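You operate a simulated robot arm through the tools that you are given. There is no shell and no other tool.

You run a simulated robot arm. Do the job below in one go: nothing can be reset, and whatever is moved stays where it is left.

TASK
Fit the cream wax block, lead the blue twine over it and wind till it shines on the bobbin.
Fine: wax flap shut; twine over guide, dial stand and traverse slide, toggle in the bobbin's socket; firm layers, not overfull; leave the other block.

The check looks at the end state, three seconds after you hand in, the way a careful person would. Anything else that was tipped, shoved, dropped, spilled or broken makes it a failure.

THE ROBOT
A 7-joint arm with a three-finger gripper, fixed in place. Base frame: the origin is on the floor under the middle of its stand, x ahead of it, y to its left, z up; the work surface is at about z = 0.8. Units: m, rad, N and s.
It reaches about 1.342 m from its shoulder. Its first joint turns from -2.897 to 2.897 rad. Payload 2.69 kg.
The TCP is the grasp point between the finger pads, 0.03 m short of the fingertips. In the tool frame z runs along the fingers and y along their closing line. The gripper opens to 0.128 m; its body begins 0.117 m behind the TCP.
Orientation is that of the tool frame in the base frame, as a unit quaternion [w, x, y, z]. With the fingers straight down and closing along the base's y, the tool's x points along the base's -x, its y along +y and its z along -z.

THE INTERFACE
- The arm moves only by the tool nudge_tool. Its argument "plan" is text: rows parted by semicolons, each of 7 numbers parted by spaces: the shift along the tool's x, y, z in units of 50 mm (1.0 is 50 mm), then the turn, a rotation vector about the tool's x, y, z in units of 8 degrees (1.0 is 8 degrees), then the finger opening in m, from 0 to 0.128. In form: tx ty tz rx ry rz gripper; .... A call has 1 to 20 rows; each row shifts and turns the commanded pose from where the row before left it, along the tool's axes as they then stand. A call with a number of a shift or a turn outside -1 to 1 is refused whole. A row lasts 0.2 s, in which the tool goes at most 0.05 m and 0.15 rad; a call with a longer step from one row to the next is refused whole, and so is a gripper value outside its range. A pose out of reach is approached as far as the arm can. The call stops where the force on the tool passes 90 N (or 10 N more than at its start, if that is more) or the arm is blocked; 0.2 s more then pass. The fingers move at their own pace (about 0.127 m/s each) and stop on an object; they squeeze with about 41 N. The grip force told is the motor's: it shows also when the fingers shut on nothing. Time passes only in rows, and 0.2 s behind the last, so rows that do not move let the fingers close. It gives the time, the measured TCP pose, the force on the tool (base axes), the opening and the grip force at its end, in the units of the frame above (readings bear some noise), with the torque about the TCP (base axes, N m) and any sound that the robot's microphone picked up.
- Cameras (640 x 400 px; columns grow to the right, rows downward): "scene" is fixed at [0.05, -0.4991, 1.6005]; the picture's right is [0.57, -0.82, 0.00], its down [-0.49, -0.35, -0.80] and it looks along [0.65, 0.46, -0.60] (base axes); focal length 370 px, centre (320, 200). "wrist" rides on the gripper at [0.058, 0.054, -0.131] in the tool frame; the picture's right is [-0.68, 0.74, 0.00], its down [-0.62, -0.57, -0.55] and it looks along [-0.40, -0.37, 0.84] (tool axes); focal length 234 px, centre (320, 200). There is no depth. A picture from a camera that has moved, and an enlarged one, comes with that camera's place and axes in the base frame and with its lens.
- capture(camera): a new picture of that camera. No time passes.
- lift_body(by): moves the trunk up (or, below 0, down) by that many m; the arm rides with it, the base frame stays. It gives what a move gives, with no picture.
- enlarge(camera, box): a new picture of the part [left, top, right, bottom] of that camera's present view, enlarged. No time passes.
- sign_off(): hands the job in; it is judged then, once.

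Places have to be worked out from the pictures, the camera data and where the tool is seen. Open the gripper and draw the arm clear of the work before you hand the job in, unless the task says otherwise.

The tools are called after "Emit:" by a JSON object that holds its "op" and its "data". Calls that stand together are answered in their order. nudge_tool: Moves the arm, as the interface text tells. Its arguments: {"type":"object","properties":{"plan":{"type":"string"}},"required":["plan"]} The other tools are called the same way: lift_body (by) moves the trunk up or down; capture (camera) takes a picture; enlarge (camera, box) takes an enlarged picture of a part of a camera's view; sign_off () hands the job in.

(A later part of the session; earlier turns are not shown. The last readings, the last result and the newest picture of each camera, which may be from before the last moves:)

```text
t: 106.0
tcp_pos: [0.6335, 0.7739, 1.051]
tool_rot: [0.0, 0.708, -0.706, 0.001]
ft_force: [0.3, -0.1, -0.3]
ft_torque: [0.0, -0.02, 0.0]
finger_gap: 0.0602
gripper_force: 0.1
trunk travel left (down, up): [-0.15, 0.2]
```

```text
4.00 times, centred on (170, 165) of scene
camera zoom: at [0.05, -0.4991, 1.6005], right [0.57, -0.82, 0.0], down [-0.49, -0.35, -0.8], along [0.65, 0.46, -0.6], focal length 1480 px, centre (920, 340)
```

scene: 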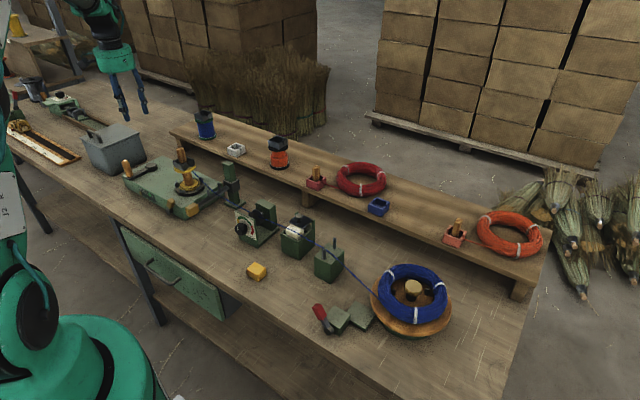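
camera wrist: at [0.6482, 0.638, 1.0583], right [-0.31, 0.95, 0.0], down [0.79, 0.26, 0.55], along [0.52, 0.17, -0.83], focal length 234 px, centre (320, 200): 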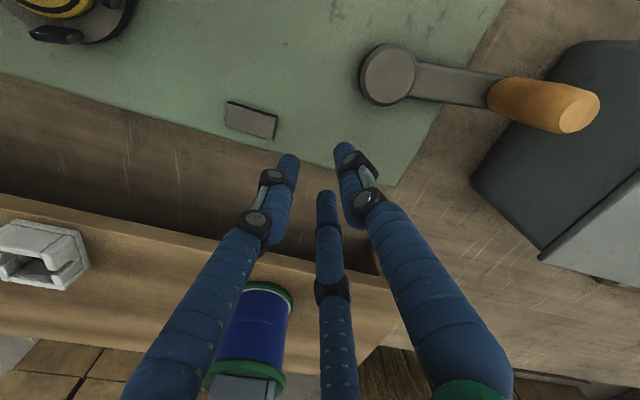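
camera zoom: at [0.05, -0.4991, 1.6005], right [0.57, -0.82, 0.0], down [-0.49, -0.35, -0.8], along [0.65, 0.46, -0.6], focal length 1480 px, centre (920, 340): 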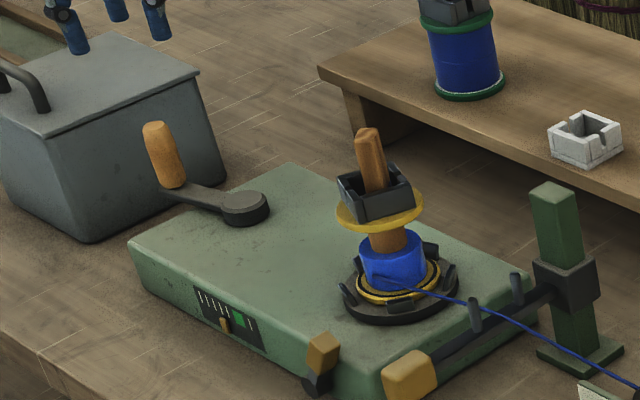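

No unwinding. With the hand yawed to 90° (so the bar passes between two fingers) I go above the traverse's wooden knob.

Emit:
{"op": "nudge_tool", "data": {"plan": "0 0 -0.95 0 0 0 0.06;0.958 0.17 0 0 0 0 0.06;0.958 0.17 0 0 0 0 0.06;0.958 0.17 0 0 0 0 0.06;0.958 0.17 0 0 0 0 0.06;0.958 0.17 0 0 0 0 0.06;0.958 0.17 0 0 0 0 0.06;0.958 0.17 0 0 0 0 0.06;0.958 0.17 0 0 0 0 0.06;0.958 0.17 0 0 0 0 0.06;0 0 0.6 0 0 0 0.08;0 0 0.6 0 0 0 0.08;0 0 0 0 0 0 0.08;0 0 0 0 0 0 0.08"}}

Emit:
{"op": "capture", "data": {"camera": "wrist"}}

Emit:
{"op": "enlarge", "data": {"camera": "wrist", "box": [240, 80, 400, 220]}}

Emit:
{"op": "enlarge", "data": {"camera": "scene", "box": [160, 140, 270, 230]}}

```text
t: 109.0
tcp_pos: [0.5565, 0.3416, 1.0429]
tool_rot: [-0.001, 0.708, -0.707, 0.001]
ft_force: [0.5, -1.2, 1.2]
ft_torque: [0.02, -0.01, 0.0]
finger_gap: 0.0802
gripper_force: 0.0
trunk travel left (down, up): [-0.15, 0.2]
```

```text
taken
camera wrist: at [0.5041, 0.2827, 1.1746], right [-0.74, 0.68, 0.0], down [0.56, 0.61, 0.55], along [0.37, 0.4, -0.83], focal length 234 px, centre (320, 200)
```

wrist: 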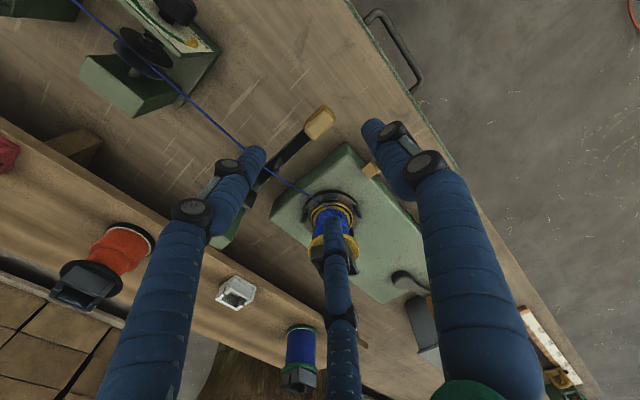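

```text
2.86 times, centred on (320, 150) of wrist
camera zoom: at [0.5041, 0.2827, 1.1746], right [-0.74, 0.68, 0.0], down [0.56, 0.61, 0.55], along [0.37, 0.4, -0.83], focal length 669 px, centre (320, 343)
```

zoom: 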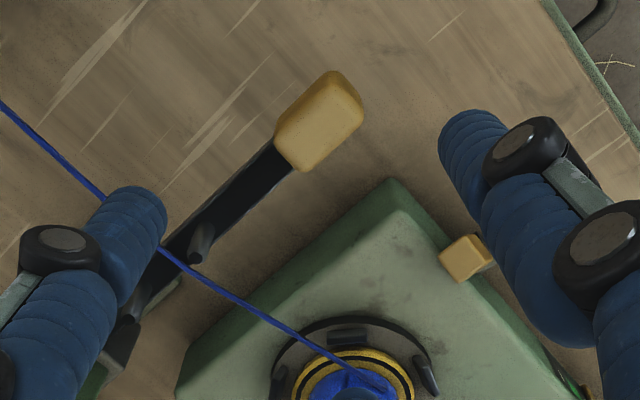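

```text
4.44 times, centred on (215, 185) of scene
camera zoom: at [0.05, -0.4991, 1.6005], right [0.57, -0.82, 0.0], down [-0.49, -0.35, -0.8], along [0.65, 0.46, -0.6], focal length 1645 px, centre (787, 267)
```

zoom: 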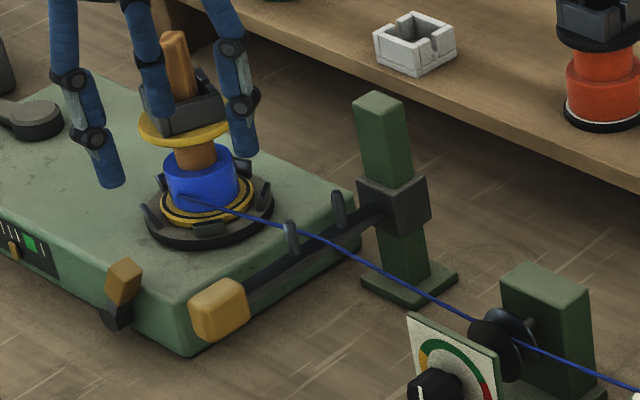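

The wooden knob is at ≈(0.555, 0.340), z≈0.87–0.90. I lower around it and close.

Emit:
{"op": "nudge_tool", "data": {"plan": "0.03 0.03 0.9 0 0 0 0.08;0 0 0.9 0 0 0 0.08;0 0 0.9 0 0 0 0.08;0 0 0 0 0 0 0.06;0 0 0 0 0 0 0.04;0 0 0 0 0 0 0.02;0 0 0 0 0 0 0.02"}}

Emit:
{"op": "enlarge", "data": {"camera": "scene", "box": [160, 140, 270, 230]}}

Emit:
{"op": "enlarge", "data": {"camera": "wrist", "box": [240, 80, 400, 220]}}

```text
t: 110.6
tcp_pos: [0.5516, 0.3392, 0.9045]
tool_rot: [-0.003, -0.706, 0.708, 0.001]
ft_force: [-28.3, -26.4, 2.5]
ft_torque: [-0.92, 1.11, -0.07]
finger_gap: 0.0265
gripper_force: 45.3
trunk travel left (down, up): [-0.15, 0.2]
```

```text
4.44 times, centred on (215, 185) of scene
camera zoom: at [0.05, -0.4991, 1.6005], right [0.57, -0.82, 0.0], down [-0.49, -0.35, -0.8], along [0.65, 0.46, -0.6], focal length 1645 px, centre (787, 267)
```

zoom: 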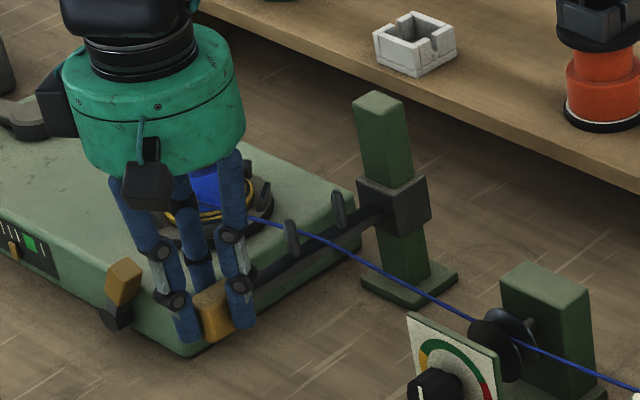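

```text
2.86 times, centred on (320, 150) of wrist
camera zoom: at [0.4997, 0.2819, 1.0367], right [-0.74, 0.68, 0.0], down [0.57, 0.62, 0.54], along [0.37, 0.4, -0.84], focal length 669 px, centre (320, 343)
```

zoom: 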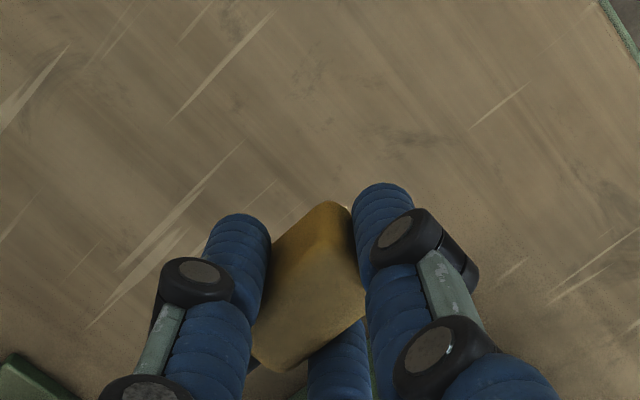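

Gripped, with ~28 N sideways because I'm ~2 mm off; I re-centre and try lifting 6 mm to feel the slide.

Emit:
{"op": "nudge_tool", "data": {"plan": "0.04 0.05 0 0 0 0 0.02;0 0 -0.06 0 0 0 0.02;0 0 -0.06 0 0 0 0.02;0 0 0 0 0 0 0.02"}}

Emit:
{"op": "enlarge", "data": {"camera": "scene", "box": [160, 140, 270, 230]}}

```text
t: 111.6
tcp_pos: [0.5519, 0.3396, 0.912]
tool_rot: [-0.002, 0.707, -0.707, 0.0]
ft_force: [-24.5, -3.8, -0.3]
ft_torque: [0.0, 0.77, -0.15]
finger_gap: 0.0267
gripper_force: 44.8
trunk travel left (down, up): [-0.15, 0.2]
```

```text
4.44 times, centred on (215, 185) of scene
camera zoom: at [0.05, -0.4991, 1.6005], right [0.57, -0.82, 0.0], down [-0.49, -0.35, -0.8], along [0.65, 0.46, -0.6], focal length 1645 px, centre (787, 267)
```

zoom: 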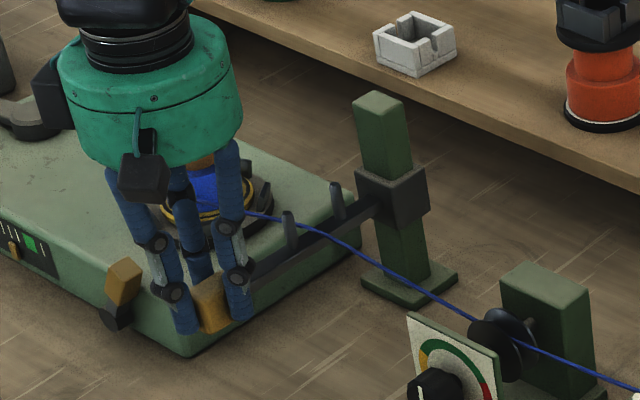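

The carriage slides up freely. I raise it to ~31 mm above its old place so the bar is level with the bobbin's upper half.

Emit:
{"op": "nudge_tool", "data": {"plan": "0 0.03 -0.16 0 0 0 0.02;0 0 -0.16 0 0 0 0.02;0 0 -0.15 0 0 0 0.02;0 0 0 0 0 0 0.02"}}

Emit:
{"op": "enlarge", "data": {"camera": "scene", "box": [160, 140, 270, 230]}}

```text
t: 112.6
tcp_pos: [0.5519, 0.3394, 0.936]
tool_rot: [0.004, -0.707, 0.707, 0.0]
ft_force: [-0.1, -0.4, 1.1]
ft_torque: [0.06, -0.45, 0.01]
finger_gap: 0.0268
gripper_force: 45.0
trunk travel left (down, up): [-0.15, 0.2]
```

```text
4.44 times, centred on (215, 185) of scene
camera zoom: at [0.05, -0.4991, 1.6005], right [0.57, -0.82, 0.0], down [-0.49, -0.35, -0.8], along [0.65, 0.46, -0.6], focal length 1645 px, centre (787, 267)
```

zoom: 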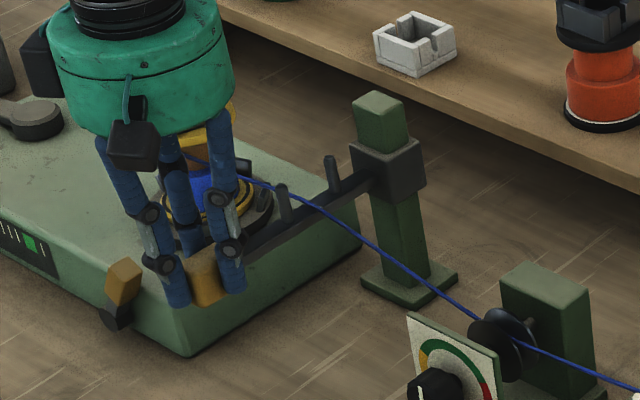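

The bar is up and the twine now leads to the upper half of the barrel. I release the knob and check that the slide stays there.

Emit:
{"op": "nudge_tool", "data": {"plan": "0 0 0 0 0 0 0.04;0 0 0 0 0 0 0.07;0 0 0 0 0 0 0.08;0 0 -0.6 0 0 0 0.08;0 0 -0.9 0 0 0 0.08;0 0 -0.9 0 0 0 0.06;0 0 -0.9 0 0 0 0.06;0 0 0 0 0 0 0.06"}}

Emit:
{"op": "enlarge", "data": {"camera": "scene", "box": [160, 140, 270, 230]}}

```text
t: 114.4
tcp_pos: [0.5508, 0.3387, 1.1033]
tool_rot: [0.001, -0.707, 0.707, 0.0]
ft_force: [0.2, 0.8, -0.7]
ft_torque: [0.02, -0.05, -0.02]
finger_gap: 0.0602
gripper_force: 0.1
trunk travel left (down, up): [-0.15, 0.2]
```

```text
4.44 times, centred on (215, 185) of scene
camera zoom: at [0.05, -0.4991, 1.6005], right [0.57, -0.82, 0.0], down [-0.49, -0.35, -0.8], along [0.65, 0.46, -0.6], focal length 1645 px, centre (787, 267)
```

zoom: 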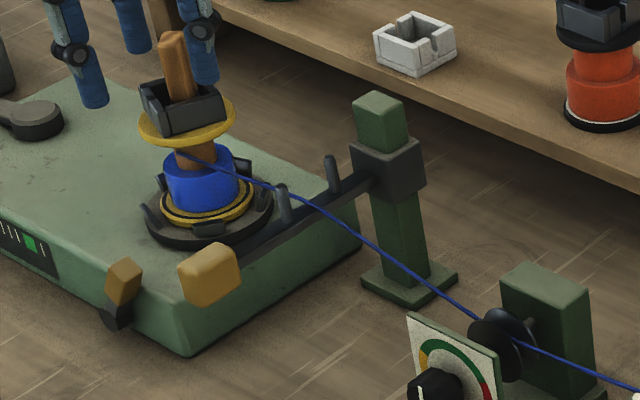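

The slide stays up. I zoom in to confirm the twine is still between the pegs and look at the handle's position again.

Emit:
{"op": "enlarge", "data": {"camera": "scene", "box": [195, 155, 255, 205]}}

Emit:
{"op": "enlarge", "data": {"camera": "scene", "box": [115, 135, 175, 185]}}

```text
8.00 times, centred on (225, 180) of scene
camera zoom: at [0.05, -0.4991, 1.6005], right [0.57, -0.82, 0.0], down [-0.49, -0.35, -0.8], along [0.65, 0.46, -0.6], focal length 2961 px, centre (1080, 360)
```

zoom: 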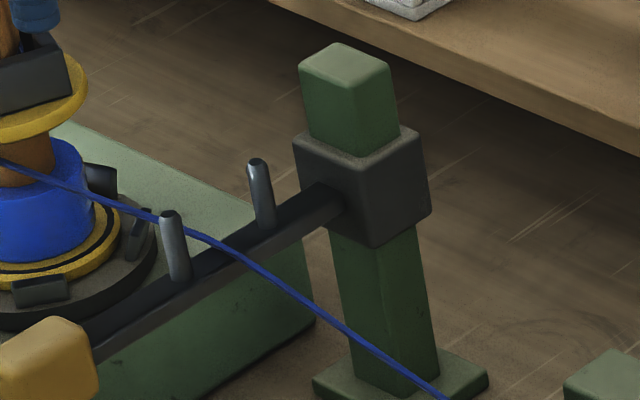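

```text
8.00 times, centred on (145, 160) of scene
camera zoom: at [0.05, -0.4991, 1.6005], right [0.57, -0.82, 0.0], down [-0.49, -0.35, -0.8], along [0.65, 0.46, -0.6], focal length 2961 px, centre (1720, 520)
```

zoom: 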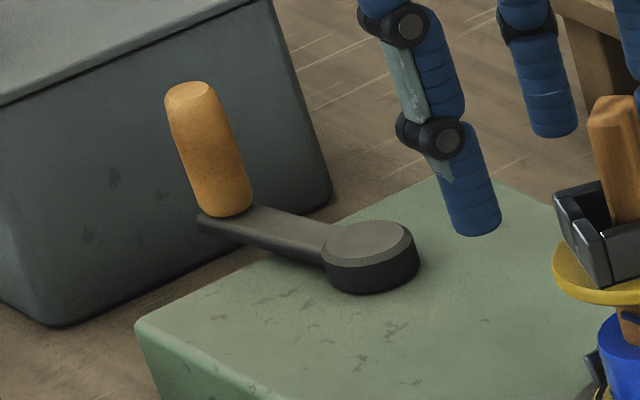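

The twine is seated on the bar between the pegs. I return to the crank handle at ≈(0.632, 0.774).

Emit:
{"op": "nudge_tool", "data": {"plan": "-0.967 -0.18 0 0 0 0 0.06;-0.967 -0.18 0 0 0 0 0.06;-0.967 -0.18 0 0 0 0 0.06;-0.967 -0.18 0 0 0 0 0.06;-0.967 -0.18 0 0 0 0 0.06;-0.967 -0.18 0 0 0 0 0.06;-0.967 -0.18 0 0 0 0 0.06;-0.967 -0.18 0 0 0 0 0.06;-0.967 -0.18 0 0 0 0 0.06;0 0 0 0 0 0.95 0.06;0 0 0 0 0 0.95 0.06;0 0 0 0 0 0.95 0.06;0 0 0.8 0 0 0.85 0.06;0 0 0 0 0 0 0.06;0 0 0 0 0 0 0.06"}}

Emit:
{"op": "enlarge", "data": {"camera": "wrist", "box": [220, 60, 420, 220]}}

```text
t: 117.6
tcp_pos: [0.6332, 0.7765, 1.0598]
tool_rot: [0.001, -0.502, 0.865, 0.0]
ft_force: [0.4, 0.7, 1.5]
ft_torque: [0.02, -0.01, 0.03]
finger_gap: 0.0603
gripper_force: 0.1
trunk travel left (down, up): [-0.15, 0.2]
```

```text
2.50 times, centred on (320, 140) of wrist
camera zoom: at [0.5573, 0.7524, 1.1912], right [-0.31, 0.95, 0.0], down [0.8, 0.25, 0.55], along [0.52, 0.17, -0.83], focal length 585 px, centre (320, 350)
```

zoom: 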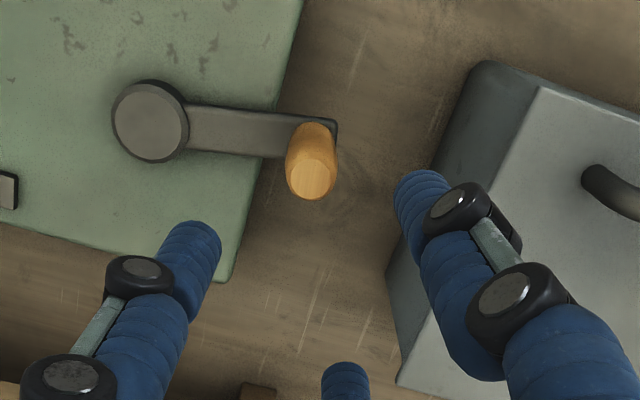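

Handle at ≈(0.631, 0.773). I descend and grip it again.

Emit:
{"op": "nudge_tool", "data": {"plan": "0.06 0.009 0.9 0 0 0 0.06;0 0 0.9 0 0 0 0.06;0 0 0.87 0 0 0 0.06;0 0 0 0 0 0 0.045;0 0 0 0 0 0 0.03;0 0 0 0 0 0 0.01;0 0 0 0 0 0 0;0 0 0 0 0 0 0"}}

Emit:
{"op": "enlarge", "data": {"camera": "scene", "box": [100, 115, 240, 215]}}

```text
t: 119.4
tcp_pos: [0.6305, 0.7716, 0.9245]
tool_rot: [0.0, -0.503, 0.864, 0.0]
ft_force: [3.4, -11.7, -4.9]
ft_torque: [-0.35, -0.14, 0.01]
finger_gap: 0.0224
gripper_force: 44.8
trunk travel left (down, up): [-0.15, 0.2]
```

```text
4.00 times, centred on (170, 165) of scene
camera zoom: at [0.05, -0.4991, 1.6005], right [0.57, -0.82, 0.0], down [-0.49, -0.35, -0.8], along [0.65, 0.46, -0.6], focal length 1480 px, centre (920, 340)
```

zoom: 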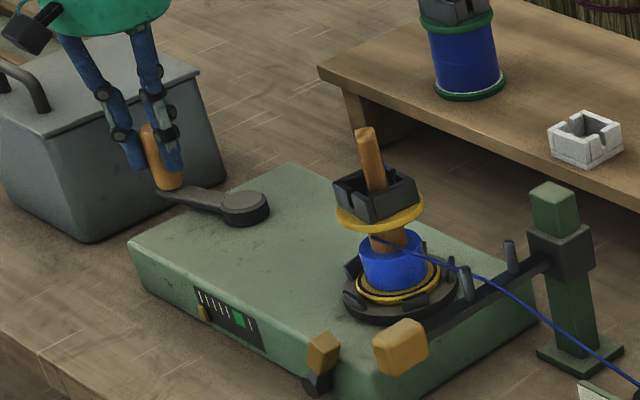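

The gauge marker seems to have jumped back. I zoom in to read it and the bobbin.

Emit:
{"op": "enlarge", "data": {"camera": "scene", "box": [130, 175, 170, 205]}}

Emit:
{"op": "enlarge", "data": {"camera": "scene", "box": [175, 145, 225, 195]}}

```text
13.33 times, centred on (150, 190) of scene
camera zoom: at [0.05, -0.4991, 1.6005], right [0.57, -0.82, 0.0], down [-0.49, -0.35, -0.8], along [0.65, 0.46, -0.6], focal length 4935 px, centre (2587, 333)
```

zoom: 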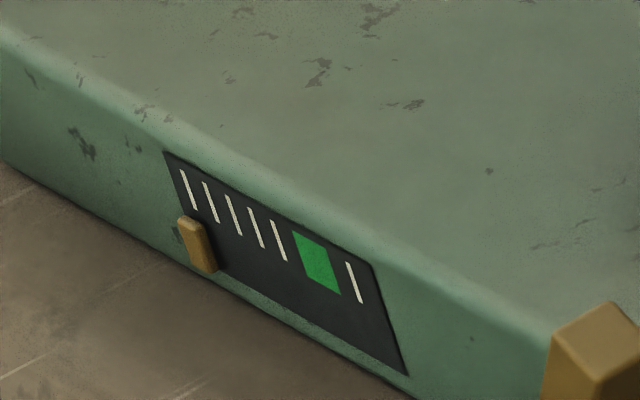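

```text
8.00 times, centred on (200, 170) of scene
camera zoom: at [0.05, -0.4991, 1.6005], right [0.57, -0.82, 0.0], down [-0.49, -0.35, -0.8], along [0.65, 0.46, -0.6], focal length 2961 px, centre (1280, 440)
```

zoom: 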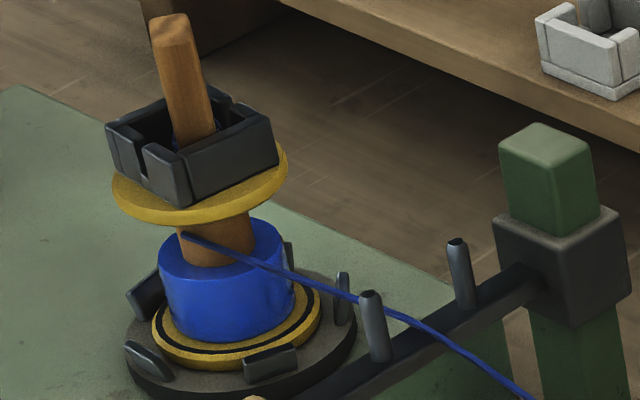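

The marker is back at its zero mark: the gauge feels the fill at the height where the traverse stands, and the upper half is still empty. So each half must be wound into the green. I wind the upper half now, starting with half a turn.

Emit:
{"op": "nudge_tool", "data": {"plan": "-0.1756 -0.2452 0 0 0 0 0;-0.1303 -0.272 0 0 0 0 0;-0.0811 -0.2905 0 0 0 0 0;-0.0294 -0.3002 0 0 0 0 0;0.0231 -0.3007 0 0 0 0 0;0.075 -0.2921 0 0 0 0 0;0.1246 -0.2747 0 0 0 0 0;0.1704 -0.2489 0 0 0 0 0;0.211 -0.2155 0 0 0 0 0;0.2452 -0.1756 0 0 0 0 0;0.272 -0.1303 0 0 0 0 0;0.2905 -0.0811 0 0 0 0 0;0.3002 -0.0294 0 0 0 0 0;0.3007 0.0231 0 0 0 0 0;0.2921 0.075 0 0 0 0 0;0.2747 0.1246 0 0 0 0 0;0.2489 0.1704 0 0 0 0 0;0.2155 0.211 0 0 0 0 0"}}

Emit:
{"op": "enlarge", "data": {"camera": "scene", "box": [130, 175, 170, 205]}}

Emit:
{"op": "enlarge", "data": {"camera": "scene", "box": [100, 115, 240, 215]}}

```text
t: 123.2
tcp_pos: [0.6619, 0.6048, 0.9247]
tool_rot: [0.001, -0.503, 0.864, 0.002]
ft_force: [-2.8, 9.6, 0.3]
ft_torque: [0.22, 0.06, 0.0]
finger_gap: 0.0227
gripper_force: 44.7
trunk travel left (down, up): [-0.15, 0.2]
```

```text
13.33 times, centred on (150, 190) of scene
camera zoom: at [0.05, -0.4991, 1.6005], right [0.57, -0.82, 0.0], down [-0.49, -0.35, -0.8], along [0.65, 0.46, -0.6], focal length 4935 px, centre (2587, 333)
```

zoom: 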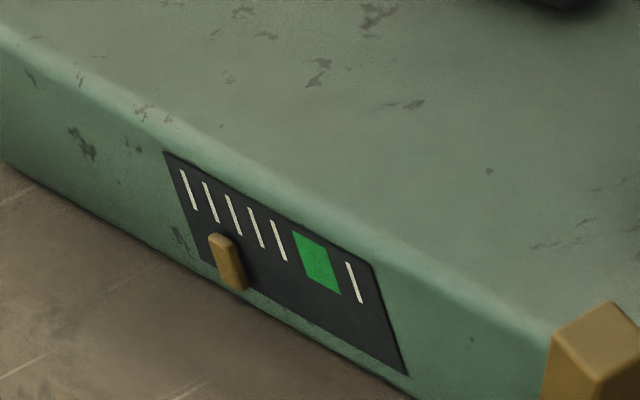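

```text
4.00 times, centred on (170, 165) of scene
camera zoom: at [0.05, -0.4991, 1.6005], right [0.57, -0.82, 0.0], down [-0.49, -0.35, -0.8], along [0.65, 0.46, -0.6], focal length 1480 px, centre (920, 340)
```

zoom: 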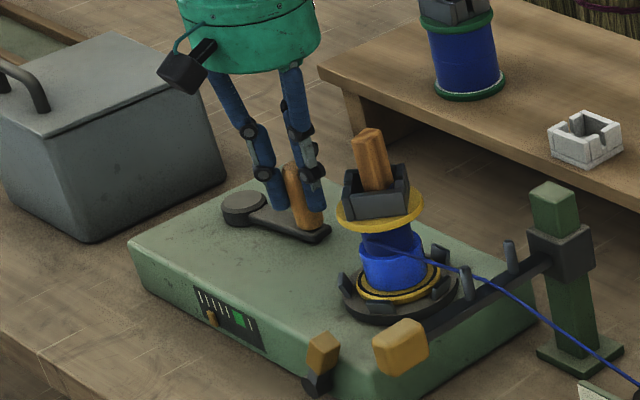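

Upper half filling, marker at ≈1.7 (1.35 ticks per half turn). I continue with the next half turns.

Emit:
{"op": "nudge_tool", "data": {"plan": "0.1756 0.2452 0 0 0 0 0;0.1303 0.272 0 0 0 0 0;0.0811 0.2905 0 0 0 0 0;0.0294 0.3002 0 0 0 0 0;-0.0231 0.3007 0 0 0 0 0;-0.075 0.2921 0 0 0 0 0;-0.1246 0.2747 0 0 0 0 0;-0.1704 0.2489 0 0 0 0 0;-0.211 0.2155 0 0 0 0 0;-0.2452 0.1756 0 0 0 0 0;-0.272 0.1303 0 0 0 0 0;-0.2905 0.0811 0 0 0 0 0;-0.3002 0.0294 0 0 0 0 0;-0.3007 -0.0231 0 0 0 0 0;-0.2921 -0.075 0 0 0 0 0;-0.2747 -0.1246 0 0 0 0 0;-0.2489 -0.1704 0 0 0 0 0;-0.2155 -0.211 0 0 0 0 0"}}

Emit:
{"op": "enlarge", "data": {"camera": "scene", "box": [130, 175, 170, 205]}}

Emit:
{"op": "enlarge", "data": {"camera": "scene", "box": [165, 140, 240, 205]}}

```text
t: 127.0
tcp_pos: [0.6286, 0.7721, 0.9252]
tool_rot: [0.001, -0.502, 0.865, 0.002]
ft_force: [3.7, -12.8, 9.3]
ft_torque: [-0.11, 0.48, -0.04]
finger_gap: 0.0225
gripper_force: 45.1
trunk travel left (down, up): [-0.15, 0.2]
```

```text
13.33 times, centred on (150, 190) of scene
camera zoom: at [0.05, -0.4991, 1.6005], right [0.57, -0.82, 0.0], down [-0.49, -0.35, -0.8], along [0.65, 0.46, -0.6], focal length 4935 px, centre (2587, 333)
```

zoom: 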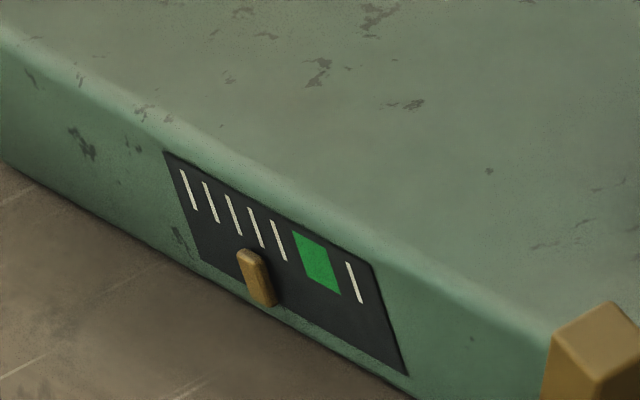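

```text
6.15 times, centred on (202, 172) of scene
camera zoom: at [0.05, -0.4991, 1.6005], right [0.57, -0.82, 0.0], down [-0.49, -0.35, -0.8], along [0.65, 0.46, -0.6], focal length 2278 px, centre (1043, 369)
```

zoom: 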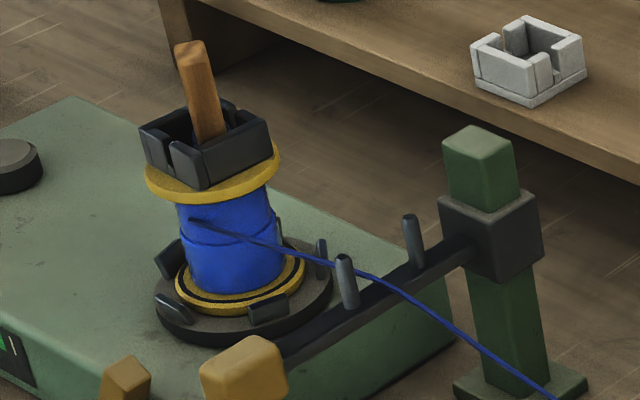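

Marker ≈3.0; the two halves look nearly even. I go on.

Emit:
{"op": "nudge_tool", "data": {"plan": "-0.1756 -0.2452 0 0 0 0 0;-0.1303 -0.272 0 0 0 0 0;-0.0811 -0.2905 0 0 0 0 0;-0.0294 -0.3002 0 0 0 0 0;0.0231 -0.3007 0 0 0 0 0;0.075 -0.2921 0 0 0 0 0;0.1246 -0.2747 0 0 0 0 0;0.1704 -0.2489 0 0 0 0 0;0.211 -0.2155 0 0 0 0 0;0.2452 -0.1756 0 0 0 0 0;0.272 -0.1303 0 0 0 0 0;0.2905 -0.0811 0 0 0 0 0;0.3002 -0.0294 0 0 0 0 0;0.3007 0.0231 0 0 0 0 0;0.2921 0.075 0 0 0 0 0;0.2747 0.1246 0 0 0 0 0;0.2489 0.1704 0 0 0 0 0;0.2155 0.211 0 0 0 0 0"}}

Emit:
{"op": "nudge_tool", "data": {"plan": "0.1756 0.2452 0 0 0 0 0;0.1303 0.272 0 0 0 0 0;0.0811 0.2905 0 0 0 0 0;0.0294 0.3002 0 0 0 0 0;-0.0231 0.3007 0 0 0 0 0;-0.075 0.2921 0 0 0 0 0;-0.1246 0.2747 0 0 0 0 0;-0.1704 0.2489 0 0 0 0 0;-0.211 0.2155 0 0 0 0 0"}}

Emit:
{"op": "enlarge", "data": {"camera": "scene", "box": [130, 175, 170, 205]}}

Emit:
{"op": "enlarge", "data": {"camera": "scene", "box": [165, 140, 240, 205]}}

```text
t: 130.8
tcp_pos: [0.6628, 0.6063, 0.9254]
tool_rot: [0.002, -0.504, 0.864, 0.0]
ft_force: [-4.0, 17.2, -10.5]
ft_torque: [0.5, -0.02, 0.01]
finger_gap: 0.0221
gripper_force: 45.2
trunk travel left (down, up): [-0.15, 0.2]
```

```text
t: 132.8
tcp_pos: [0.5657, 0.6731, 0.9255]
tool_rot: [0.002, -0.503, 0.864, 0.0]
ft_force: [68.5, 12.8, -21.7]
ft_torque: [-0.26, -2.19, 0.0]
finger_gap: 0.0224
gripper_force: 44.8
trunk travel left (down, up): [-0.15, 0.2]
```

```text
13.33 times, centred on (150, 190) of scene
camera zoom: at [0.05, -0.4991, 1.6005], right [0.57, -0.82, 0.0], down [-0.49, -0.35, -0.8], along [0.65, 0.46, -0.6], focal length 4935 px, centre (2587, 333)
```

zoom: 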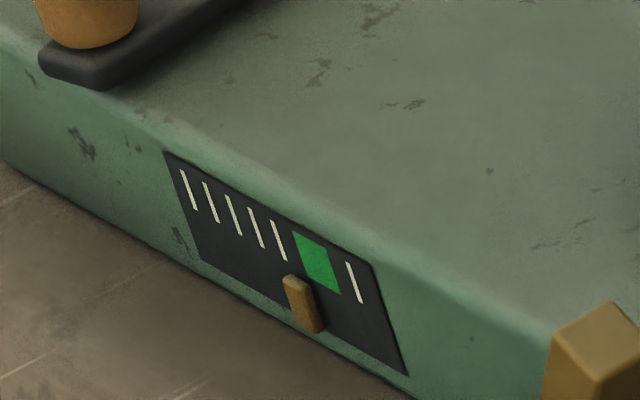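

```text
6.15 times, centred on (202, 172) of scene
camera zoom: at [0.05, -0.4991, 1.6005], right [0.57, -0.82, 0.0], down [-0.49, -0.35, -0.8], along [0.65, 0.46, -0.6], focal length 2278 px, centre (1043, 369)
```

zoom: 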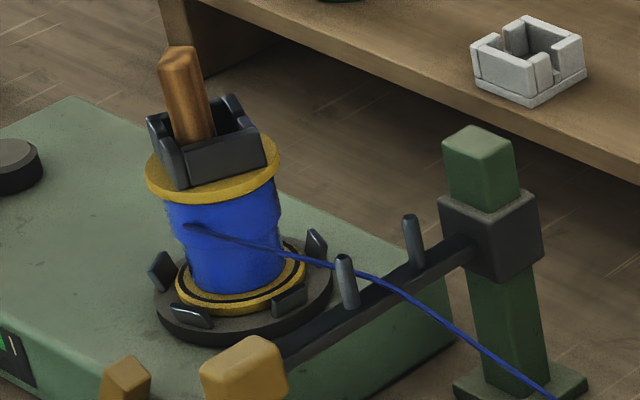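

Marker ≈5.1, the green window for the marker is ≈5.8–7.3. The handle pulls 68 N inward here, so I shift the circle +3 mm in x and go on a quarter turn.

Emit:
{"op": "nudge_tool", "data": {"plan": "-0.275 0.124 0 0 0 0 0;-0.272 0.1303 0 0 0 0 0;-0.2905 0.0811 0 0 0 0 0;-0.3002 0.0294 0 0 0 0 0;-0.3007 -0.0231 0 0 0 0 0;-0.2921 -0.075 0 0 0 0 0;-0.2747 -0.1246 0 0 0 0 0;-0.2489 -0.1704 0 0 0 0 0;-0.2155 -0.211 0 0 0 0 0"}}

Emit:
{"op": "enlarge", "data": {"camera": "scene", "box": [130, 175, 170, 205]}}

Emit:
{"op": "enlarge", "data": {"camera": "scene", "box": [100, 115, 240, 215]}}

```text
t: 134.8
tcp_pos: [0.6346, 0.7731, 0.9251]
tool_rot: [0.001, -0.503, 0.864, 0.001]
ft_force: [1.9, 3.3, -12.2]
ft_torque: [0.49, 0.51, 0.04]
finger_gap: 0.0222
gripper_force: 45.3
trunk travel left (down, up): [-0.15, 0.2]
```

```text
13.33 times, centred on (150, 190) of scene
camera zoom: at [0.05, -0.4991, 1.6005], right [0.57, -0.82, 0.0], down [-0.49, -0.35, -0.8], along [0.65, 0.46, -0.6], focal length 4935 px, centre (2587, 333)
```

zoom: 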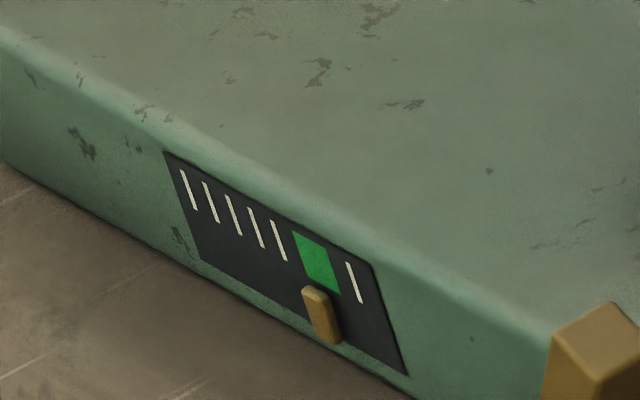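

```text
4.00 times, centred on (170, 165) of scene
camera zoom: at [0.05, -0.4991, 1.6005], right [0.57, -0.82, 0.0], down [-0.49, -0.35, -0.8], along [0.65, 0.46, -0.6], focal length 1480 px, centre (920, 340)
```

zoom: 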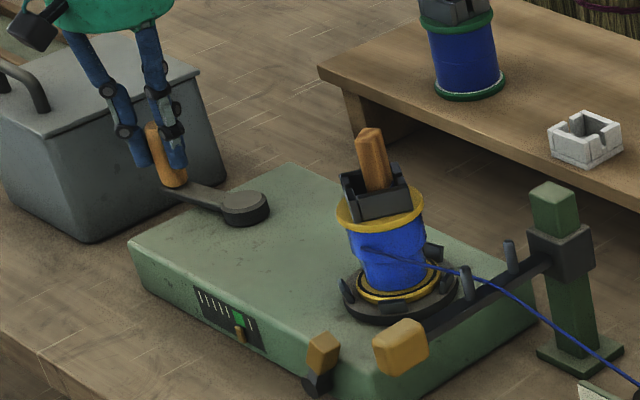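

The marker has just entered the green. I turn about 70° more to bring it to the middle.

Emit:
{"op": "nudge_tool", "data": {"plan": "-0.1756 -0.2452 0 0 0 0 0;-0.1303 -0.272 0 0 0 0 0;-0.0811 -0.2905 0 0 0 0 0;-0.0294 -0.3002 0 0 0 0 0;0.0231 -0.3007 0 0 0 0 0;0.075 -0.2921 0 0 0 0 0;0 0 0 0 0 0 0"}}

Emit:
{"op": "enlarge", "data": {"camera": "scene", "box": [130, 175, 170, 205]}}

Emit:
{"op": "enlarge", "data": {"camera": "scene", "box": [165, 140, 240, 205]}}

```text
t: 136.4
tcp_pos: [0.7154, 0.7448, 0.9252]
tool_rot: [0.0, -0.503, 0.864, 0.0]
ft_force: [-9.6, -9.1, -1.4]
ft_torque: [-0.49, 0.58, 0.01]
finger_gap: 0.0222
gripper_force: 45.2
trunk travel left (down, up): [-0.15, 0.2]
```

```text
13.33 times, centred on (150, 190) of scene
camera zoom: at [0.05, -0.4991, 1.6005], right [0.57, -0.82, 0.0], down [-0.49, -0.35, -0.8], along [0.65, 0.46, -0.6], focal length 4935 px, centre (2587, 333)
```

zoom: 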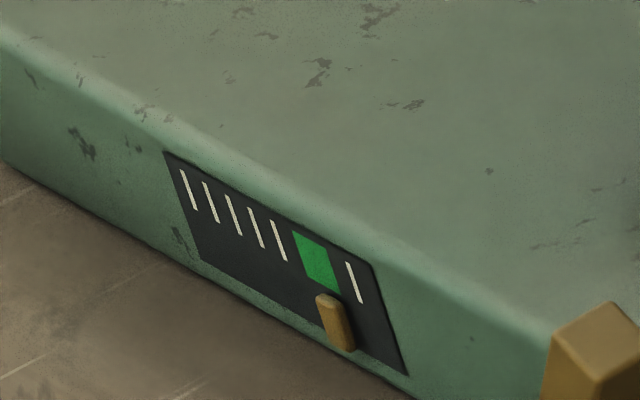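

```text
6.15 times, centred on (202, 172) of scene
camera zoom: at [0.05, -0.4991, 1.6005], right [0.57, -0.82, 0.0], down [-0.49, -0.35, -0.8], along [0.65, 0.46, -0.6], focal length 2278 px, centre (1043, 369)
```

zoom: 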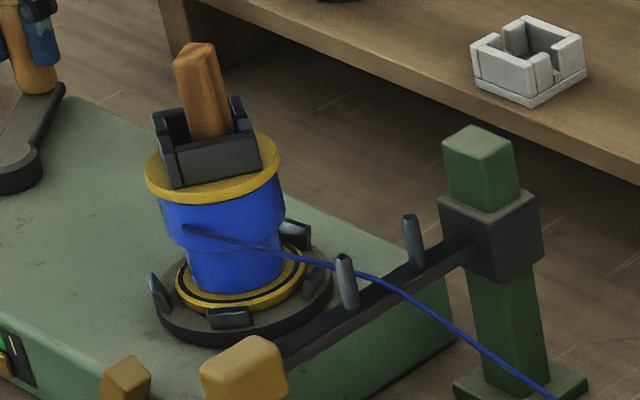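

The marker is in the middle of the green: upper half done. I release the crank, and go back to the traverse knob to lower the slide for the rest of the lower half.

Emit:
{"op": "nudge_tool", "data": {"plan": "0 0 0 0 0 0 0.03;0 0 0 0 0 0 0.06;0 0 0 0 0 0 0.06;0 0 -0.9 0 0 0 0.06;0 0 -0.95 0 0 0 0.06;0 0 -0.95 0 0 -0.9 0.06;0 0 -0.8 0 0 -0.95 0.06;0 0 0 0 0 -0.95 0.06;0 0 0 0 0 -0.9 0.06;0.902 0.364 0 0 0 0 0.08;0.902 0.364 0 0 0 0 0.08;0.902 0.364 0 0 0 0 0.08;0.902 0.364 0 0 0 0 0.08;0.902 0.364 0 0 0 0 0.08;0.902 0.364 0 0 0 0 0.08;0.902 0.364 0 0 0 0 0.08;0.902 0.364 0 0 0 0 0.08;0.902 0.364 0 0 0 0 0.08;0 0 0 0 0 0 0.08"}}

Emit:
{"op": "nudge_tool", "data": {"plan": "0 0 0 0 0 0 0.08"}}

Emit:
{"op": "enlarge", "data": {"camera": "wrist", "box": [240, 80, 400, 220]}}

Emit:
{"op": "enlarge", "data": {"camera": "scene", "box": [100, 115, 260, 215]}}

```text
t: 140.4
tcp_pos: [0.5537, 0.335, 1.1069]
tool_rot: [-0.001, 0.707, -0.707, 0.0]
ft_force: [0.4, -0.8, 1.0]
ft_torque: [0.09, -0.02, 0.02]
finger_gap: 0.0799
gripper_force: 0.0
trunk travel left (down, up): [-0.15, 0.2]
```

```text
t: 140.8
tcp_pos: [0.5537, 0.3366, 1.1064]
tool_rot: [0.002, -0.707, 0.707, -0.001]
ft_force: [0.3, 0.8, -0.2]
ft_torque: [-0.01, 0.01, 0.03]
finger_gap: 0.0798
gripper_force: 0.1
trunk travel left (down, up): [-0.15, 0.2]
```

```text
2.86 times, centred on (320, 150) of wrist
camera zoom: at [0.5004, 0.2782, 1.2381], right [-0.74, 0.68, 0.0], down [0.56, 0.62, 0.55], along [0.37, 0.4, -0.84], focal length 669 px, centre (320, 343)
```

zoom: 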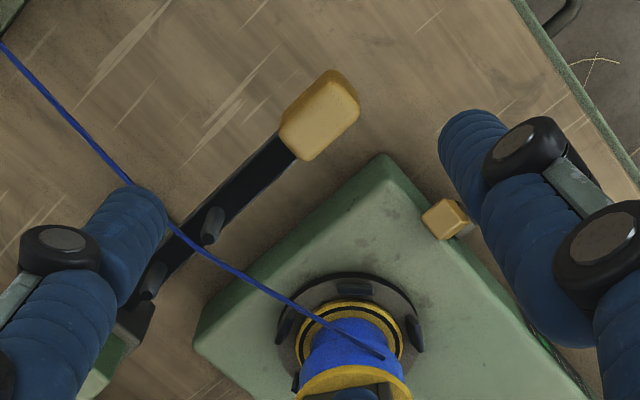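

```text
4.00 times, centred on (180, 165) of scene
camera zoom: at [0.05, -0.4991, 1.6005], right [0.57, -0.82, 0.0], down [-0.49, -0.35, -0.8], along [0.65, 0.46, -0.6], focal length 1480 px, centre (880, 340)
```

zoom: 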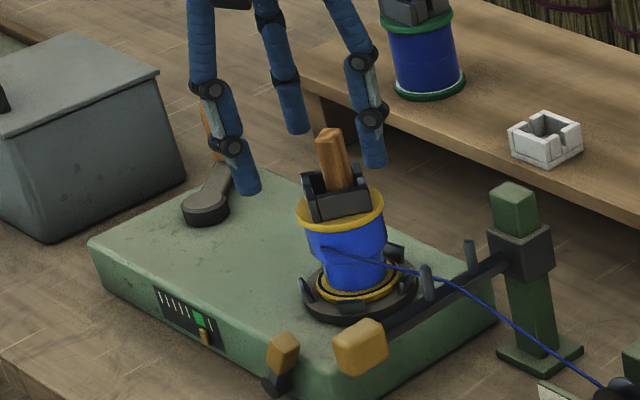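

Positioned above the knob. I descend, grip it, and lower the slide by the same 31 mm.

Emit:
{"op": "nudge_tool", "data": {"plan": "-0.05 0.06 0.9 0 0 0 0.08;0 0 0.9 0 0 0 0.08;0 0 0.9 0 0 0 0.08;0 0 0.7 0 0 0 0.08;0 0 0 0 0 0 0.06;0 0 0 0 0 0 0.04;0 0 0 0 0 0 0.02;0 0 0 0 0 0 0.02"}}

Emit:
{"op": "nudge_tool", "data": {"plan": "0 0 0.16 0 0 0 0.02;0 0 0.16 0 0 0 0.02;0 0 0.16 0 0 0 0.02;0 0 0.14 0 0 0 0.02;0 0 0 0 0 0 0.02"}}

Emit:
{"op": "enlarge", "data": {"camera": "scene", "box": [160, 140, 270, 230]}}

```text
t: 142.6
tcp_pos: [0.5494, 0.3404, 0.9323]
tool_rot: [0.001, 0.707, -0.707, 0.0]
ft_force: [2.4, -7.8, -1.6]
ft_torque: [-0.22, -0.06, -0.1]
finger_gap: 0.0274
gripper_force: 5.4
trunk travel left (down, up): [-0.15, 0.2]
```

```text
t: 143.8
tcp_pos: [0.5485, 0.3405, 0.9055]
tool_rot: [-0.001, -0.706, 0.708, 0.001]
ft_force: [-1.4, -16.8, -3.3]
ft_torque: [-0.42, 0.1, -0.2]
finger_gap: 0.0295
gripper_force: 6.4
trunk travel left (down, up): [-0.15, 0.2]
```

```text
4.44 times, centred on (215, 185) of scene
camera zoom: at [0.05, -0.4991, 1.6005], right [0.57, -0.82, 0.0], down [-0.49, -0.35, -0.8], along [0.65, 0.46, -0.6], focal length 1645 px, centre (787, 267)
```

zoom: 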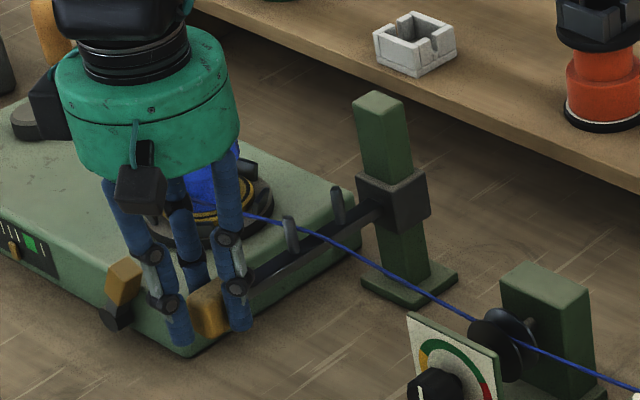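

The slide is back down at its low position. I release, rise and check the gauge and the twine.

Emit:
{"op": "nudge_tool", "data": {"plan": "0 0 0 0 0 0 0.04;0 0 0 0 0 0 0.07;0 0 0 0 0 0 0.08;0 0 -0.8 0 0 0 0.08;0 0 -0.9 0 0 0 0.08;0 0 -0.95 0 0 0 0.06;0 0 -0.95 0 0 0 0.06;0 0 0 0 0 0 0.06"}}

Emit:
{"op": "enlarge", "data": {"camera": "scene", "box": [160, 140, 270, 230]}}

Emit:
{"op": "enlarge", "data": {"camera": "scene", "box": [130, 175, 170, 205]}}

Emit:
{"op": "enlarge", "data": {"camera": "scene", "box": [115, 115, 195, 175]}}

```text
t: 145.6
tcp_pos: [0.5483, 0.3432, 1.0831]
tool_rot: [-0.002, 0.707, -0.707, 0.0]
ft_force: [-0.7, -0.6, 1.0]
ft_torque: [0.0, -0.04, -0.01]
finger_gap: 0.0601
gripper_force: 0.1
trunk travel left (down, up): [-0.15, 0.2]
```

```text
4.44 times, centred on (215, 185) of scene
camera zoom: at [0.05, -0.4991, 1.6005], right [0.57, -0.82, 0.0], down [-0.49, -0.35, -0.8], along [0.65, 0.46, -0.6], focal length 1645 px, centre (787, 267)
```

zoom: 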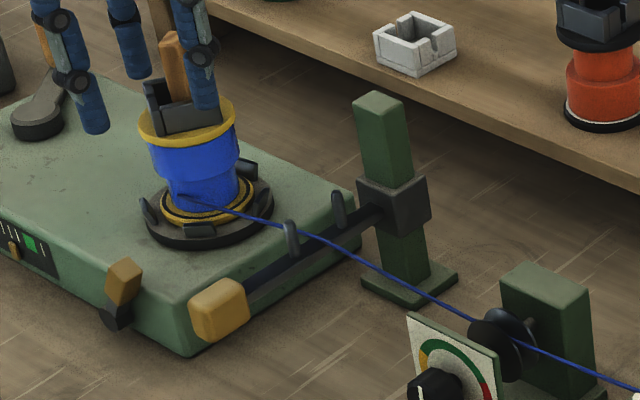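

```text
13.33 times, centred on (150, 190) of scene
camera zoom: at [0.05, -0.4991, 1.6005], right [0.57, -0.82, 0.0], down [-0.49, -0.35, -0.8], along [0.65, 0.46, -0.6], focal length 4935 px, centre (2587, 333)
```

zoom: 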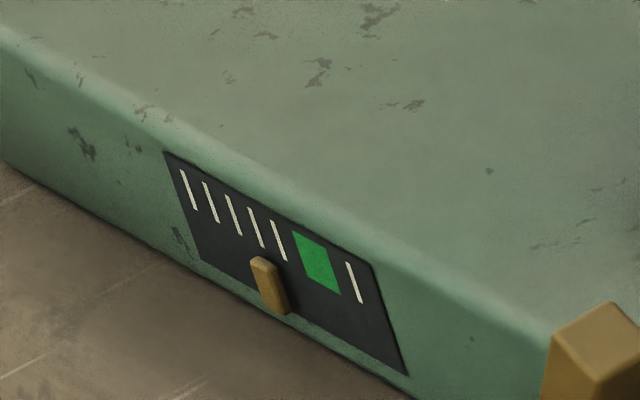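

```text
6.67 times, centred on (155, 145) of scene
camera zoom: at [0.05, -0.4991, 1.6005], right [0.57, -0.82, 0.0], down [-0.49, -0.35, -0.8], along [0.65, 0.46, -0.6], focal length 2468 px, centre (1420, 567)
```

zoom: 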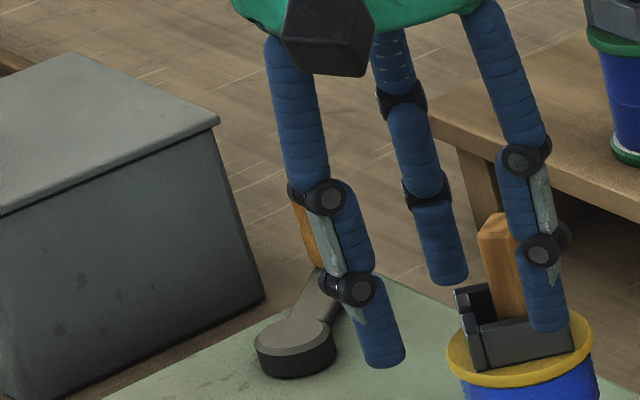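

The gauge now reads ≈3.6 for the lower half, as expected. About 390° more is needed there. I return to the handle at ≈(0.716, 0.745).

Emit:
{"op": "nudge_tool", "data": {"plan": "0 0 -0.5 0 0 0 0.06;-0.892 -0.371 0 0 0 0 0.06;-0.892 -0.371 0 0 0 0 0.06;-0.892 -0.371 0 0 0 0 0.06;-0.892 -0.371 0 0 0 0 0.06;-0.892 -0.371 0 0 0 0 0.06;-0.892 -0.371 0 0 0 0 0.06;-0.892 -0.371 0 0 0 0 0.06;-0.892 -0.371 0 0 0 0 0.06;-0.892 -0.371 0 0 0 0 0.06;0 0 0 0 0 0.95 0.06;0 0 0 0 0 0.95 0.06;0 0 0 0 0 0.95 0.06;0 0 0.8 0 0 0.85 0.06;0 0 0 0 0 0 0.06;0 0 0 0 0 0 0.06"}}

Emit:
{"op": "enlarge", "data": {"camera": "wrist", "box": [220, 60, 420, 220]}}

```text
t: 149.0
tcp_pos: [0.7142, 0.7428, 1.0716]
tool_rot: [0.002, -0.503, 0.864, -0.001]
ft_force: [0.4, 0.1, 0.2]
ft_torque: [0.03, -0.02, 0.04]
finger_gap: 0.0599
gripper_force: 0.1
trunk travel left (down, up): [-0.15, 0.2]
```

```text
2.50 times, centred on (320, 140) of wrist
camera zoom: at [0.6388, 0.719, 1.2029], right [-0.31, 0.95, 0.0], down [0.79, 0.25, 0.55], along [0.52, 0.17, -0.83], focal length 585 px, centre (320, 350)
```

zoom: 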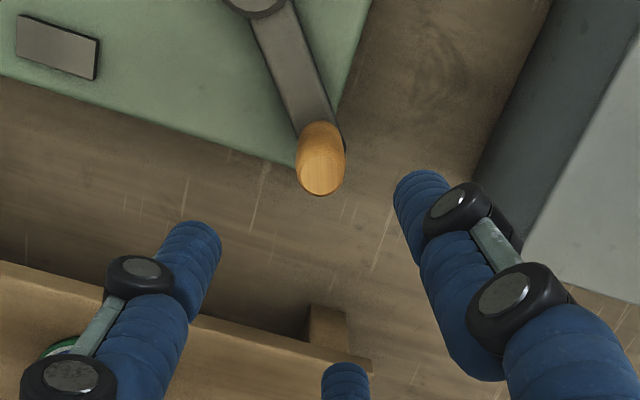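

Aligned (within 2 mm). Down, grip, and continue winding the lower half.

Emit:
{"op": "nudge_tool", "data": {"plan": "0 0.02 0.75 0 0 0 0.06;0 0 0.75 0 0 0 0.06;0 0 0.75 0 0 0 0.06;0 0 0.68 0 0 0 0.06;0 0 0 0 0 0 0.045;0 0 0 0 0 0 0.03;0 0 0 0 0 0 0.01;0 0 0 0 0 0 0;0 0 0 0 0 0 0"}}

Emit:
{"op": "enlarge", "data": {"camera": "scene", "box": [100, 115, 240, 215]}}

```text
t: 151.0
tcp_pos: [0.7158, 0.7447, 0.9213]
tool_rot: [0.0, -0.503, 0.864, 0.0]
ft_force: [-2.1, -1.9, -6.1]
ft_torque: [-0.05, 0.04, 0.02]
finger_gap: 0.0226
gripper_force: 45.4
trunk travel left (down, up): [-0.15, 0.2]
```

```text
4.00 times, centred on (170, 165) of scene
camera zoom: at [0.05, -0.4991, 1.6005], right [0.57, -0.82, 0.0], down [-0.49, -0.35, -0.8], along [0.65, 0.46, -0.6], focal length 1480 px, centre (920, 340)
```

zoom: 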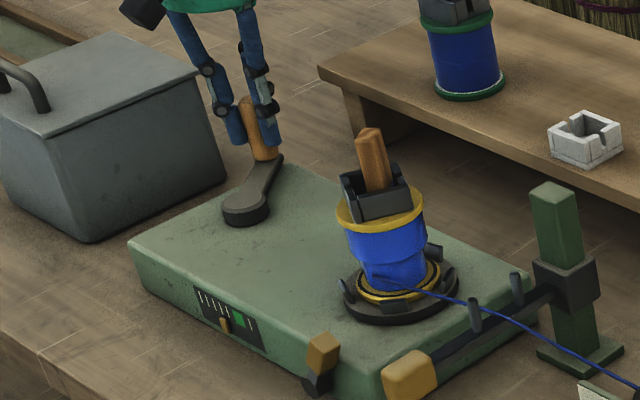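

Good grip. I wind 180° more on the lower half.

Emit:
{"op": "nudge_tool", "data": {"plan": "0.1246 -0.2747 -0.01 0 0 0 0;0.1704 -0.2489 0 0 0 0 0;0.211 -0.2155 0 0 0 0 0;0.2452 -0.1756 0 0 0 0 0;0.272 -0.1303 0 0 0 0 0;0.2905 -0.0811 0 0 0 0 0;0.3002 -0.0294 0 0 0 0 0;0.3007 0.0231 0 0 0 0 0;0.2921 0.075 0 0 0 0 0;0.2747 0.1246 0 0 0 0 0;0.2489 0.1704 0 0 0 0 0;0.2155 0.211 0 0 0 0 0;0.1756 0.2452 0 0 0 0 0;0.1303 0.272 0 0 0 0 0;0.0811 0.2905 0 0 0 0 0;0.0294 0.3002 0 0 0 0 0;-0.0231 0.3007 0 0 0 0 0;-0.075 0.2921 0 0 0 0 0"}}

Emit:
{"op": "enlarge", "data": {"camera": "scene", "box": [130, 175, 170, 205]}}

Emit:
{"op": "enlarge", "data": {"camera": "scene", "box": [100, 115, 240, 215]}}

```text
t: 154.8
tcp_pos: [0.5875, 0.6317, 0.9228]
tool_rot: [0.002, -0.503, 0.864, 0.001]
ft_force: [38.4, 35.4, -12.2]
ft_torque: [-0.02, -1.46, 0.03]
finger_gap: 0.0225
gripper_force: 45.7
trunk travel left (down, up): [-0.15, 0.2]
```

```text
13.33 times, centred on (150, 190) of scene
camera zoom: at [0.05, -0.4991, 1.6005], right [0.57, -0.82, 0.0], down [-0.49, -0.35, -0.8], along [0.65, 0.46, -0.6], focal length 4935 px, centre (2587, 333)
```

zoom: 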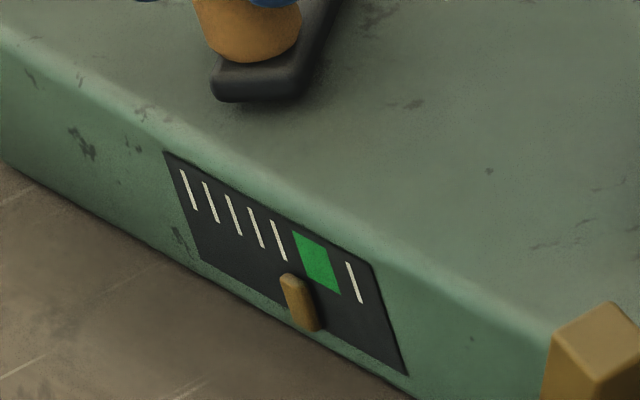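

```text
4.00 times, centred on (170, 165) of scene
camera zoom: at [0.05, -0.4991, 1.6005], right [0.57, -0.82, 0.0], down [-0.49, -0.35, -0.8], along [0.65, 0.46, -0.6], focal length 1480 px, centre (920, 340)
```

zoom: 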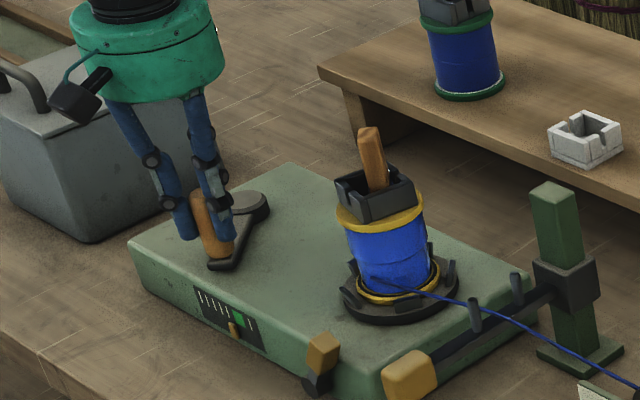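

Marker ≈5.1, no slip. I nudge the circle inward a little and turn 120° more.

Emit:
{"op": "nudge_tool", "data": {"plan": "-0.162 0.261 0 0 0 0 0;-0.1704 0.2489 0 0 0 0 0;-0.211 0.2155 0 0 0 0 0;-0.2452 0.1756 0 0 0 0 0;-0.272 0.1303 0 0 0 0 0;-0.2905 0.0811 0 0 0 0 0;-0.3002 0.0294 0 0 0 0 0;-0.3007 -0.0231 0 0 0 0 0;-0.2921 -0.075 0 0 0 0 0;-0.2747 -0.1246 0 0 0 0 0;-0.2489 -0.1704 0 0 0 0 0;-0.2155 -0.211 0 0 0 0 0"}}

Emit:
{"op": "enlarge", "data": {"camera": "scene", "box": [130, 175, 170, 205]}}

Emit:
{"op": "enlarge", "data": {"camera": "scene", "box": [165, 140, 240, 205]}}

```text
t: 157.4
tcp_pos: [0.636, 0.7733, 0.9229]
tool_rot: [0.0, -0.503, 0.864, 0.0]
ft_force: [3.9, -3.3, 1.0]
ft_torque: [0.33, 0.48, 0.03]
finger_gap: 0.0221
gripper_force: 44.5
trunk travel left (down, up): [-0.15, 0.2]
```

```text
13.33 times, centred on (150, 190) of scene
camera zoom: at [0.05, -0.4991, 1.6005], right [0.57, -0.82, 0.0], down [-0.49, -0.35, -0.8], along [0.65, 0.46, -0.6], focal length 4935 px, centre (2587, 333)
```

zoom: 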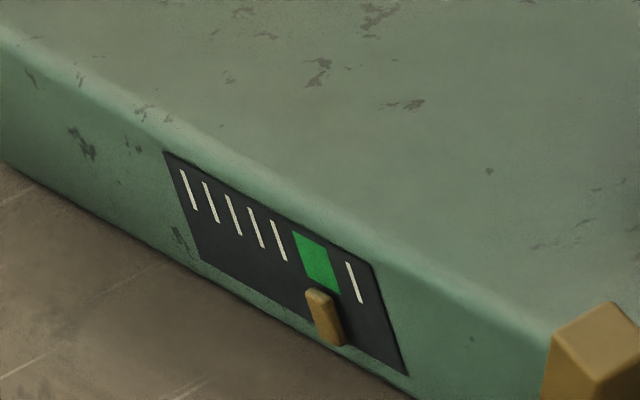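

```text
6.15 times, centred on (202, 172) of scene
camera zoom: at [0.05, -0.4991, 1.6005], right [0.57, -0.82, 0.0], down [-0.49, -0.35, -0.8], along [0.65, 0.46, -0.6], focal length 2278 px, centre (1043, 369)
```

zoom: 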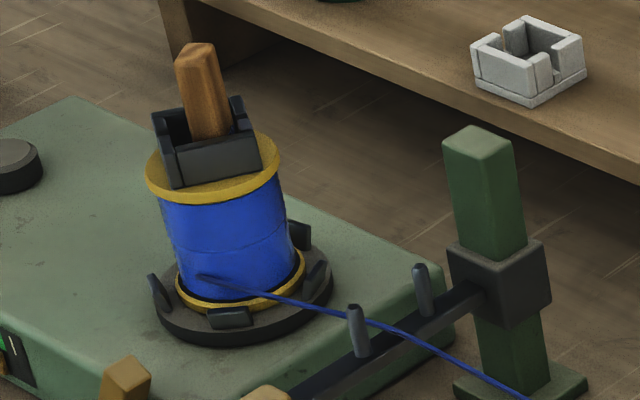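

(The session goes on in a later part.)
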